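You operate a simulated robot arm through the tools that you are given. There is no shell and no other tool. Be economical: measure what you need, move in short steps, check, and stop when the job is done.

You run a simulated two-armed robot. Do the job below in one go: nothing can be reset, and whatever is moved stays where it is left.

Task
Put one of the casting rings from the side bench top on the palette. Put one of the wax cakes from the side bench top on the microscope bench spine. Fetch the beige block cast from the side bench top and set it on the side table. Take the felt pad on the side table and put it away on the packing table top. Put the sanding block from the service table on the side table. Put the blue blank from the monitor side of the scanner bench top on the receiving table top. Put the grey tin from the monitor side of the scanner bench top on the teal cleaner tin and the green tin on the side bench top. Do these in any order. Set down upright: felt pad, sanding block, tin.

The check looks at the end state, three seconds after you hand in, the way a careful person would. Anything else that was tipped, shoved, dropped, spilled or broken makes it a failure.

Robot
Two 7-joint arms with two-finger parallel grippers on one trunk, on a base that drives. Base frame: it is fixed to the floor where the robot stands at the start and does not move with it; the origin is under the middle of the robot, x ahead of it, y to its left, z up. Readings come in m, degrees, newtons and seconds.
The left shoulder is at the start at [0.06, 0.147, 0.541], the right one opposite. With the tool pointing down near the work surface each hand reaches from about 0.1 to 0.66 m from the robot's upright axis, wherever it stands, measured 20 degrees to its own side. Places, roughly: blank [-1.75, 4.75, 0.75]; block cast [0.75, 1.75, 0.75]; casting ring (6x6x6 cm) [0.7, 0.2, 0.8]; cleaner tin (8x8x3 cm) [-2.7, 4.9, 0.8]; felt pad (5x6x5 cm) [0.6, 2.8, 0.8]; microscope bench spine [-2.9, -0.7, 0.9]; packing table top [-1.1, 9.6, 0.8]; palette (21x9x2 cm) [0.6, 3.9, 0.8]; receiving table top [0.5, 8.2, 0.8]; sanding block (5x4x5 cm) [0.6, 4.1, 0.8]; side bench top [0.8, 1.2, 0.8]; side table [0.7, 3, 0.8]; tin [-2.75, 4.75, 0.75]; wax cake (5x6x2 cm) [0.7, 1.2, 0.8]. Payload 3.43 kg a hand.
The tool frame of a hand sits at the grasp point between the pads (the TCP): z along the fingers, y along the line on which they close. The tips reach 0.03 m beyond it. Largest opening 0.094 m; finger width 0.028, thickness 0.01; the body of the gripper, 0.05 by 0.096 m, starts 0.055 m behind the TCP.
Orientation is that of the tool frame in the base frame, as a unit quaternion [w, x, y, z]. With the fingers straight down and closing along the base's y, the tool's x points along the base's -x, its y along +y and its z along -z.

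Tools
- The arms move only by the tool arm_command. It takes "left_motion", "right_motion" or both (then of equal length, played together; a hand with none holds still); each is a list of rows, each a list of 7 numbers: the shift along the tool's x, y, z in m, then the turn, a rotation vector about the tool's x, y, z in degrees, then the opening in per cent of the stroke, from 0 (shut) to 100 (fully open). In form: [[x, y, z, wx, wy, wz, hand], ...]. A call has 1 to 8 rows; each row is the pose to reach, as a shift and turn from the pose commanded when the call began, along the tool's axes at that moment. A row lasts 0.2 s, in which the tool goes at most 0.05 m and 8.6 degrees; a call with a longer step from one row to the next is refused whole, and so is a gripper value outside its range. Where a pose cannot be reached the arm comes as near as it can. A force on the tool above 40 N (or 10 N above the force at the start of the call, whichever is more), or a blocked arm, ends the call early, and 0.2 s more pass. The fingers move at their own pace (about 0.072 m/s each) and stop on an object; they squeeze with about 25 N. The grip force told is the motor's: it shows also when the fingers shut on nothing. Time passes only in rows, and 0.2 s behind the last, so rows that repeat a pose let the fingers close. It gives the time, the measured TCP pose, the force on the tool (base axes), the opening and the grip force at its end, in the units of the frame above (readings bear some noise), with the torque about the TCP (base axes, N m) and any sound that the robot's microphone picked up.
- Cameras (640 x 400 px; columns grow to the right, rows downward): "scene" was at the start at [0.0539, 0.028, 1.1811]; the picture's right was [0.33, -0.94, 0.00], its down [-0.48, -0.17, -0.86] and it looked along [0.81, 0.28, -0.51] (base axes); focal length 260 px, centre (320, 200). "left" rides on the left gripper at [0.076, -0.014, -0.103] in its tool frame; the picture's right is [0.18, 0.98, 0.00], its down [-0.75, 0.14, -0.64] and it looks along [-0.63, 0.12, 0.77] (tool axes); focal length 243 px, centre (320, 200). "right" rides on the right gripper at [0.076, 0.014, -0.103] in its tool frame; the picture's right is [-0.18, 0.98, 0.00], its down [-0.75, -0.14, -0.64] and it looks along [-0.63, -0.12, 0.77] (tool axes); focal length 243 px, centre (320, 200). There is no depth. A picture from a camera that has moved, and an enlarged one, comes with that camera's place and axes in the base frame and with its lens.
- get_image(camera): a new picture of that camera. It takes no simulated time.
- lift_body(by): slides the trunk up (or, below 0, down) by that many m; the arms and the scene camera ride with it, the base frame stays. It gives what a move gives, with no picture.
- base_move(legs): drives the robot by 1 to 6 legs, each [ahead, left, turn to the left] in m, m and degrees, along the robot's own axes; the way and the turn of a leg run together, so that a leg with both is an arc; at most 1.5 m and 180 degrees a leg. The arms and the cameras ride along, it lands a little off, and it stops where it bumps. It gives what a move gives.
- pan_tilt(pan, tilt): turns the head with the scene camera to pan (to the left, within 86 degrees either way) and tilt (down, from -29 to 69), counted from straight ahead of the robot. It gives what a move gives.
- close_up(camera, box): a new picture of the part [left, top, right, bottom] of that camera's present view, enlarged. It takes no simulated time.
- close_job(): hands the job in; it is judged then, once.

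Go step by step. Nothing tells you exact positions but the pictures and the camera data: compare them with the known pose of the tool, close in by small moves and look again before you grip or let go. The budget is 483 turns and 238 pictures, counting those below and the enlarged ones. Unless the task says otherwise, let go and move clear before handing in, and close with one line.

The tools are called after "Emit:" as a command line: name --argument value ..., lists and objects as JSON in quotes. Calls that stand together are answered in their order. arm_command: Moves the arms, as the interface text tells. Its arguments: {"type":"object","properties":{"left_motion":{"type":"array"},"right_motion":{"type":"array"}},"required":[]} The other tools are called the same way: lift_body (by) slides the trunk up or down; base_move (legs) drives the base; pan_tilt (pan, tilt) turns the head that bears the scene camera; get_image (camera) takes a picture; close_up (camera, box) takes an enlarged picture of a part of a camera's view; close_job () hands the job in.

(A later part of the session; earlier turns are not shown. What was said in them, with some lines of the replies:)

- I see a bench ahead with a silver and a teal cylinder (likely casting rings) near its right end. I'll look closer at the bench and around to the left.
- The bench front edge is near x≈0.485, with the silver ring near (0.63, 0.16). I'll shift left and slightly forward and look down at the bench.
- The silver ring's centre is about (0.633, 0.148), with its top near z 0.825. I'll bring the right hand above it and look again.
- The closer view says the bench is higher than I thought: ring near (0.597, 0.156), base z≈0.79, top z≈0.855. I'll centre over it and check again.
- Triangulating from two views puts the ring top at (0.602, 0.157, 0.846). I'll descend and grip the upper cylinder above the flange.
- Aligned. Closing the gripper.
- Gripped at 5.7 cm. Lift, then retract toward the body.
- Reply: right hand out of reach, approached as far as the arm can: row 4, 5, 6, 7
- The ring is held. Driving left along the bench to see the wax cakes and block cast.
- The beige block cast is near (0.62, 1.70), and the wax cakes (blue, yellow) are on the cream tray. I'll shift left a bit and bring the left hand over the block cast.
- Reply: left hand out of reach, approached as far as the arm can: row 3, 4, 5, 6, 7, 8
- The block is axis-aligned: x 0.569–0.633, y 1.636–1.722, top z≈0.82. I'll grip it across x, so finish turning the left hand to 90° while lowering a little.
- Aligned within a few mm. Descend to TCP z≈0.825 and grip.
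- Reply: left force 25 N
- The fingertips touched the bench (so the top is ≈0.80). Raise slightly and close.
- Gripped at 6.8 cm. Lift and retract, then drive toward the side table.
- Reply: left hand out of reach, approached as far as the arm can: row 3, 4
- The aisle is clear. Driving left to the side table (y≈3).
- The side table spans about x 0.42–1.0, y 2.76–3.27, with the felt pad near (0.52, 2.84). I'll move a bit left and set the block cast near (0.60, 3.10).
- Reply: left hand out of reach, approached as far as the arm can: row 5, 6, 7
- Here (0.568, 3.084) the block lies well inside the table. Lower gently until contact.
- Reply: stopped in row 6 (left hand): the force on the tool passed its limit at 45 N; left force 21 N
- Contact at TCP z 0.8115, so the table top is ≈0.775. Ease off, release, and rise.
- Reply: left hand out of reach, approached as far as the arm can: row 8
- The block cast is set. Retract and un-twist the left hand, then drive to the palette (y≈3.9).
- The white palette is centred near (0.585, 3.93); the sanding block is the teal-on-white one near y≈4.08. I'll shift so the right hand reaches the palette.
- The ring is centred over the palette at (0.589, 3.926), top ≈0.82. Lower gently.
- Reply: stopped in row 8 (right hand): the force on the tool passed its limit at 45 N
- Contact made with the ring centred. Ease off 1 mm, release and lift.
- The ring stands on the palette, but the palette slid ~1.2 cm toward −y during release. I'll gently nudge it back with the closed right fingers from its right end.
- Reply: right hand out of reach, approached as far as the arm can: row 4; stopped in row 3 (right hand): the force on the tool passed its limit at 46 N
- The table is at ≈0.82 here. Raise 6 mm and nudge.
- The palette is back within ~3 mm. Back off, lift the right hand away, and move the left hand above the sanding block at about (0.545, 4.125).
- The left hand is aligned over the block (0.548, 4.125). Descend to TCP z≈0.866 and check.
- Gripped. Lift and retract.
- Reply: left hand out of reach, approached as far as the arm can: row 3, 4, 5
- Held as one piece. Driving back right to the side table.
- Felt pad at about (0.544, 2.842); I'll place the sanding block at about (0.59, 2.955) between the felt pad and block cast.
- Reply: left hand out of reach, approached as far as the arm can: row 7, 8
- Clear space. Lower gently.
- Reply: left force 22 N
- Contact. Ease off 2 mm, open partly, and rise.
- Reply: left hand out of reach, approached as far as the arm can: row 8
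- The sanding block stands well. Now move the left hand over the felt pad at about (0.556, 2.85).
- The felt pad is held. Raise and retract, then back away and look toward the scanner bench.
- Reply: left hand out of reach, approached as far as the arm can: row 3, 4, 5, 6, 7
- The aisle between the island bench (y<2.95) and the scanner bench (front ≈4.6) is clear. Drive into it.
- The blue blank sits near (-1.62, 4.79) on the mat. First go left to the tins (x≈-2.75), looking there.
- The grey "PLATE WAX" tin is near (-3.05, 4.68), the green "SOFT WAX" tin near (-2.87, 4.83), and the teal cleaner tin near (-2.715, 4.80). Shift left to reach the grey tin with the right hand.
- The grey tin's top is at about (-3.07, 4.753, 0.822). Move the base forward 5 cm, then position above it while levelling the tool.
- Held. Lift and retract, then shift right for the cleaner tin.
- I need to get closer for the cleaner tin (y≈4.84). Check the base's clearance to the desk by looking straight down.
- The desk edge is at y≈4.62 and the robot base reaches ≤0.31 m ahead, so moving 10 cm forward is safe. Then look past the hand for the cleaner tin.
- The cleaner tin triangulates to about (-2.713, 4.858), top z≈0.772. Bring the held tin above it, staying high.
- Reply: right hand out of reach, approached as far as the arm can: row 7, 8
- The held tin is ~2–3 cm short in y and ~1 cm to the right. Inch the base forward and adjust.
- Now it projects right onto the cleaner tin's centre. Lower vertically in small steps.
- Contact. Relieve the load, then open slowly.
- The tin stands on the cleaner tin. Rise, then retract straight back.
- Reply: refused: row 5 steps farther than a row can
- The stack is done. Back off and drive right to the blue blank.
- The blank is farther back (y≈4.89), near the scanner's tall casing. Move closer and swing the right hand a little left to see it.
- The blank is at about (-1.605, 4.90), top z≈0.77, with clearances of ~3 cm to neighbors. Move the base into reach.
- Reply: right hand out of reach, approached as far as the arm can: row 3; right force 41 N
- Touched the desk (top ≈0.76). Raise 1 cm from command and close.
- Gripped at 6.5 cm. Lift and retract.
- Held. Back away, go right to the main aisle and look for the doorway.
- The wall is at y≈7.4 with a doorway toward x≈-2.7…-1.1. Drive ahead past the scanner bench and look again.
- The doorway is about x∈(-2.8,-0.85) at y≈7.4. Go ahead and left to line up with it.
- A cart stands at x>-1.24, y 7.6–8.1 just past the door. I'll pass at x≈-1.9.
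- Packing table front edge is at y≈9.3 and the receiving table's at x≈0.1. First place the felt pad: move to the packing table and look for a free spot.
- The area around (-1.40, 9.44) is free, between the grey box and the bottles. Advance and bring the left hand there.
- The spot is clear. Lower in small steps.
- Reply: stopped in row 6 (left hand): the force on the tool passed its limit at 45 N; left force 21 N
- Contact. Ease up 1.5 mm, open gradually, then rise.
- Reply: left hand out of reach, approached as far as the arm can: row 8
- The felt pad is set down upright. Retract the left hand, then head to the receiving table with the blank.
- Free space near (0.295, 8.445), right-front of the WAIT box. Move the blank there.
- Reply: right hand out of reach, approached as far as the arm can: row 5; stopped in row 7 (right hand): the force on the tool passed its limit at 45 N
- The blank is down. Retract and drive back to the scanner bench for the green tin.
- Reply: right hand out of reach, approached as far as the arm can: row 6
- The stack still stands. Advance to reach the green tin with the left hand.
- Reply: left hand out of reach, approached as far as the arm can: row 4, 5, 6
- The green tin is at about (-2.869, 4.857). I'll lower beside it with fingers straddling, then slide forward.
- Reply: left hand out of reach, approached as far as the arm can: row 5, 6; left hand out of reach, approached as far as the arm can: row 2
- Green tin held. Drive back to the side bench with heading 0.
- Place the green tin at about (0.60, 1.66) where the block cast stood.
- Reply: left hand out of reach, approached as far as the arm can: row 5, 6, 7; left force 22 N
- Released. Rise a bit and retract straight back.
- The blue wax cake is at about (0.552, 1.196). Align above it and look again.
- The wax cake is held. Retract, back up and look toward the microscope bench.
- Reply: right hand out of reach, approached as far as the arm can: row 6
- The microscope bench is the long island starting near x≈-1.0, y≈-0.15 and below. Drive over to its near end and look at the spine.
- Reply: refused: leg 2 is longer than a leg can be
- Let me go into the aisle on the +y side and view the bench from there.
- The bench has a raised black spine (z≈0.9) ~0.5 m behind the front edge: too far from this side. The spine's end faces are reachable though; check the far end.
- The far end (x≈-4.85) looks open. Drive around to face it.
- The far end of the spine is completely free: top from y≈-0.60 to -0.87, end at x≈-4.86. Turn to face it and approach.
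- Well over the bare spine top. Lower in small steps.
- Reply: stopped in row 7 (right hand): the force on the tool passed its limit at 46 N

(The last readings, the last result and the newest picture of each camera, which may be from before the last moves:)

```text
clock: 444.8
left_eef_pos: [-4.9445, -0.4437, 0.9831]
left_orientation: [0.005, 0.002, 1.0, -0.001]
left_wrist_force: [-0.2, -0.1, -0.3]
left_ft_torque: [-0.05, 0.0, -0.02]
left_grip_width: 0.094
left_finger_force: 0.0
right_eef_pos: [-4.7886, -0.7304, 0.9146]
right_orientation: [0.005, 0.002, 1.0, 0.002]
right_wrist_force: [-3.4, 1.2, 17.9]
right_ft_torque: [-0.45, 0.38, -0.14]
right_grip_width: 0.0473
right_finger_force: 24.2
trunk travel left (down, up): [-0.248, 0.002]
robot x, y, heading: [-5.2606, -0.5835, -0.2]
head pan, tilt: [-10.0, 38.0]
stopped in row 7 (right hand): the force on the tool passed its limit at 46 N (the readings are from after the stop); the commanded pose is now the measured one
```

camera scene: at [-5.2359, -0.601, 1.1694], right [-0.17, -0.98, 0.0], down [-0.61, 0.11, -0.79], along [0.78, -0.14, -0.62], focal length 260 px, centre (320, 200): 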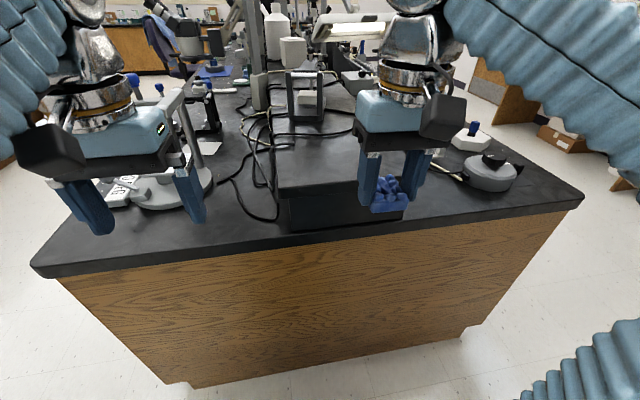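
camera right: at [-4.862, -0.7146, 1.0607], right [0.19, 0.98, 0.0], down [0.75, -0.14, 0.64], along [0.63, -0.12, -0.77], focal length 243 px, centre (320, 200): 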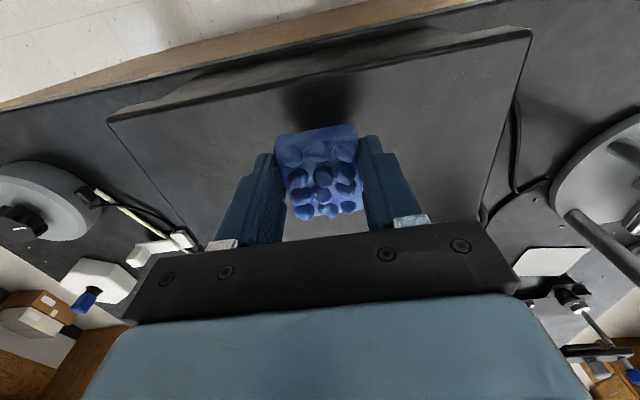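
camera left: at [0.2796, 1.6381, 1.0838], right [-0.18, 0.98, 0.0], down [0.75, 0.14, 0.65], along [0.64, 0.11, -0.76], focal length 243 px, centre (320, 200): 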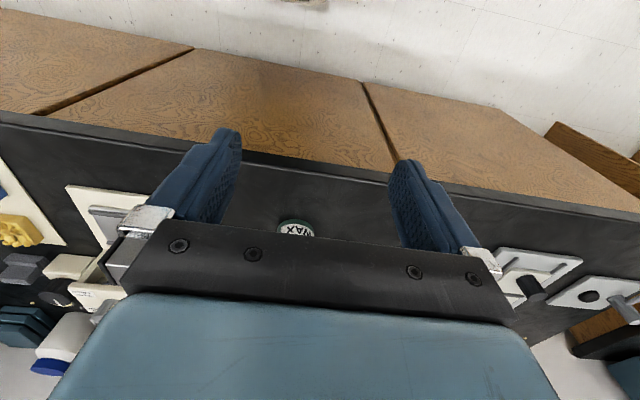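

Contact. Ease up 1.5 mm, open gradually and rise.

Emit:
arm_command --right_motion '[[0, 0, -0.001, 0, 0, 0, 0], [0, 0, -0.0015, 0, 0, 0, 0], [0, 0, -0.0015, 0, 0, 0, 55], [0, 0, -0.0015, 0, 0, 0, 65], [0, 0, -0.0015, 0, 0, 0, 80], [0, 0, -0.0015, 0, 0, 0, 90], [0, 0, -0.03, 0, 0, 0, 100], [0.02, 0, -0.05, 0, 0, 0, 100]]'

Emit:
get_image --camera "right"

Emit:
close_up --camera "scene" --box '[220, 60, 460, 260]'

```text
clock: 446.6
left_eef_pos: [-4.9427, -0.4433, 0.9822]
left_orientation: [0.004, 0.003, 1.0, -0.002]
left_wrist_force: [0.6, 0.1, -0.8]
left_ft_torque: [0.02, -0.01, 0.02]
left_grip_width: 0.0942
left_finger_force: 0.0
right_eef_pos: [-4.8078, -0.731, 0.9619]
right_orientation: [0.003, 0.001, 1.0, 0.0]
right_wrist_force: [0.5, -0.4, 0.1]
right_ft_torque: [0.01, -0.02, 0.0]
right_grip_width: 0.0937
right_finger_force: 0.0
trunk travel left (down, up): [-0.248, 0.002]
robot x, y, heading: [-5.2575, -0.5866, -0.3]
head pan, tilt: [-10.0, 38.0]
```

```text
73 pictures are left
camera right: at [-4.8829, -0.7158, 1.0637], right [0.19, 0.98, 0.0], down [0.75, -0.14, 0.65], along [0.63, -0.12, -0.76], focal length 243 px, centre (320, 200)
```

right: 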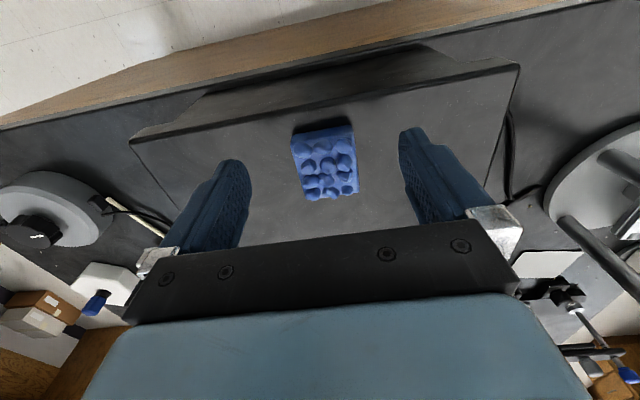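

```text
2.00 times, centred on (340, 160) of scene
camera zoom: at [-5.2051, -0.601, 1.1693], right [-0.17, -0.98, 0.0], down [-0.61, 0.11, -0.79], along [0.78, -0.14, -0.62], focal length 520 px, centre (280, 280)
```

zoom: 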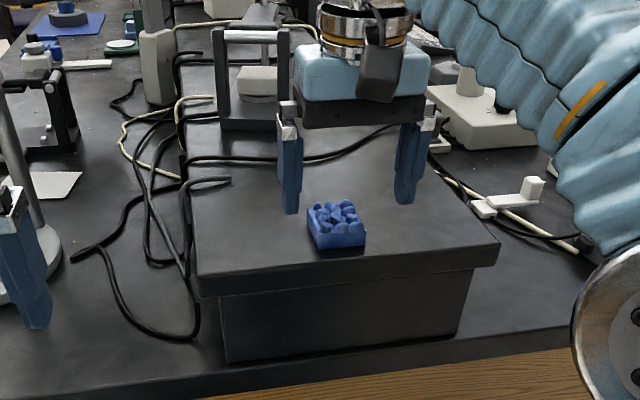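

The wax cake rests on the spine. Retract the arm and back away.

Emit:
arm_command --right_motion '[[0.04, 0, -0.01, 0, 0, 0, 100], [0.08, 0, -0.02, 0, 0, 0, 100], [0.12, 0, -0.02, 0, 0, 0, 100], [0.15, 0, -0.02, 0, 0, 0, 100]]'

Emit:
base_move --legs '[[-0.2, 0, 0]]'

Emit:
get_image --camera "scene"

```text
clock: 447.6
left_eef_pos: [-4.9442, -0.4429, 0.9821]
left_orientation: [0.004, 0.003, 1.0, -0.002]
left_wrist_force: [0.6, 0.6, 0.2]
left_ft_torque: [-0.01, 0.0, 0.02]
left_grip_width: 0.094
left_finger_force: 0.1
right_eef_pos: [-4.9576, -0.7315, 0.9831]
right_orientation: [0.004, 0.001, 1.0, 0.0]
right_wrist_force: [-0.4, 0.7, -0.5]
right_ft_torque: [0.01, -0.03, 0.03]
right_grip_width: 0.0939
right_finger_force: 0.1
trunk travel left (down, up): [-0.248, 0.002]
robot x, y, heading: [-5.26, -0.5818, -0.2]
head pan, tilt: [-10.0, 38.0]
```

```text
clock: 449.2
left_eef_pos: [-5.1415, -0.4448, 0.9821]
left_orientation: [0.005, 0.004, 1.0, -0.002]
left_wrist_force: [0.0, 0.1, -0.4]
left_ft_torque: [0.0, -0.01, -0.04]
left_grip_width: 0.0941
left_finger_force: 0.0
right_eef_pos: [-5.1579, -0.7317, 0.9825]
right_orientation: [0.004, 0.004, 1.0, 0.001]
right_wrist_force: [0.4, 0.9, -0.8]
right_ft_torque: [-0.02, 0.01, 0.0]
right_grip_width: 0.094
right_finger_force: 0.2
trunk travel left (down, up): [-0.248, 0.002]
robot x, y, heading: [-5.458, -0.585, -0.2]
head pan, tilt: [-10.0, 38.0]
```

```text
71 pictures are left
camera scene: at [-5.4037, -0.6008, 1.1694], right [-0.18, -0.98, 0.0], down [-0.61, 0.11, -0.79], along [0.78, -0.14, -0.62], focal length 260 px, centre (320, 200)
```

scene: 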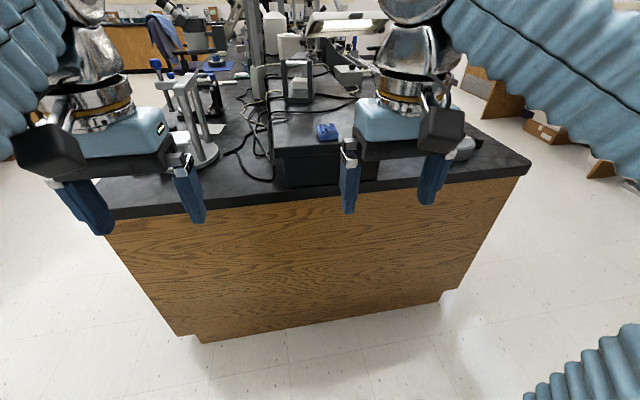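

All items are placed, both hands are empty and clear; handing in.

Emit:
close_job

```text
The job is handed in.
```

All eight placements are done and the job is handed in: the ring is on the palette, the wax cake on the spine, the block cast and sanding block on the side table, the felt pad on the packing table, the blank on the receiving table, the grey tin on the cleaner tin, and the green tin on the side bench. While I released the ring the palette slid about 1.2 cm, and I nudged it back to within about 3 mm of where it started.
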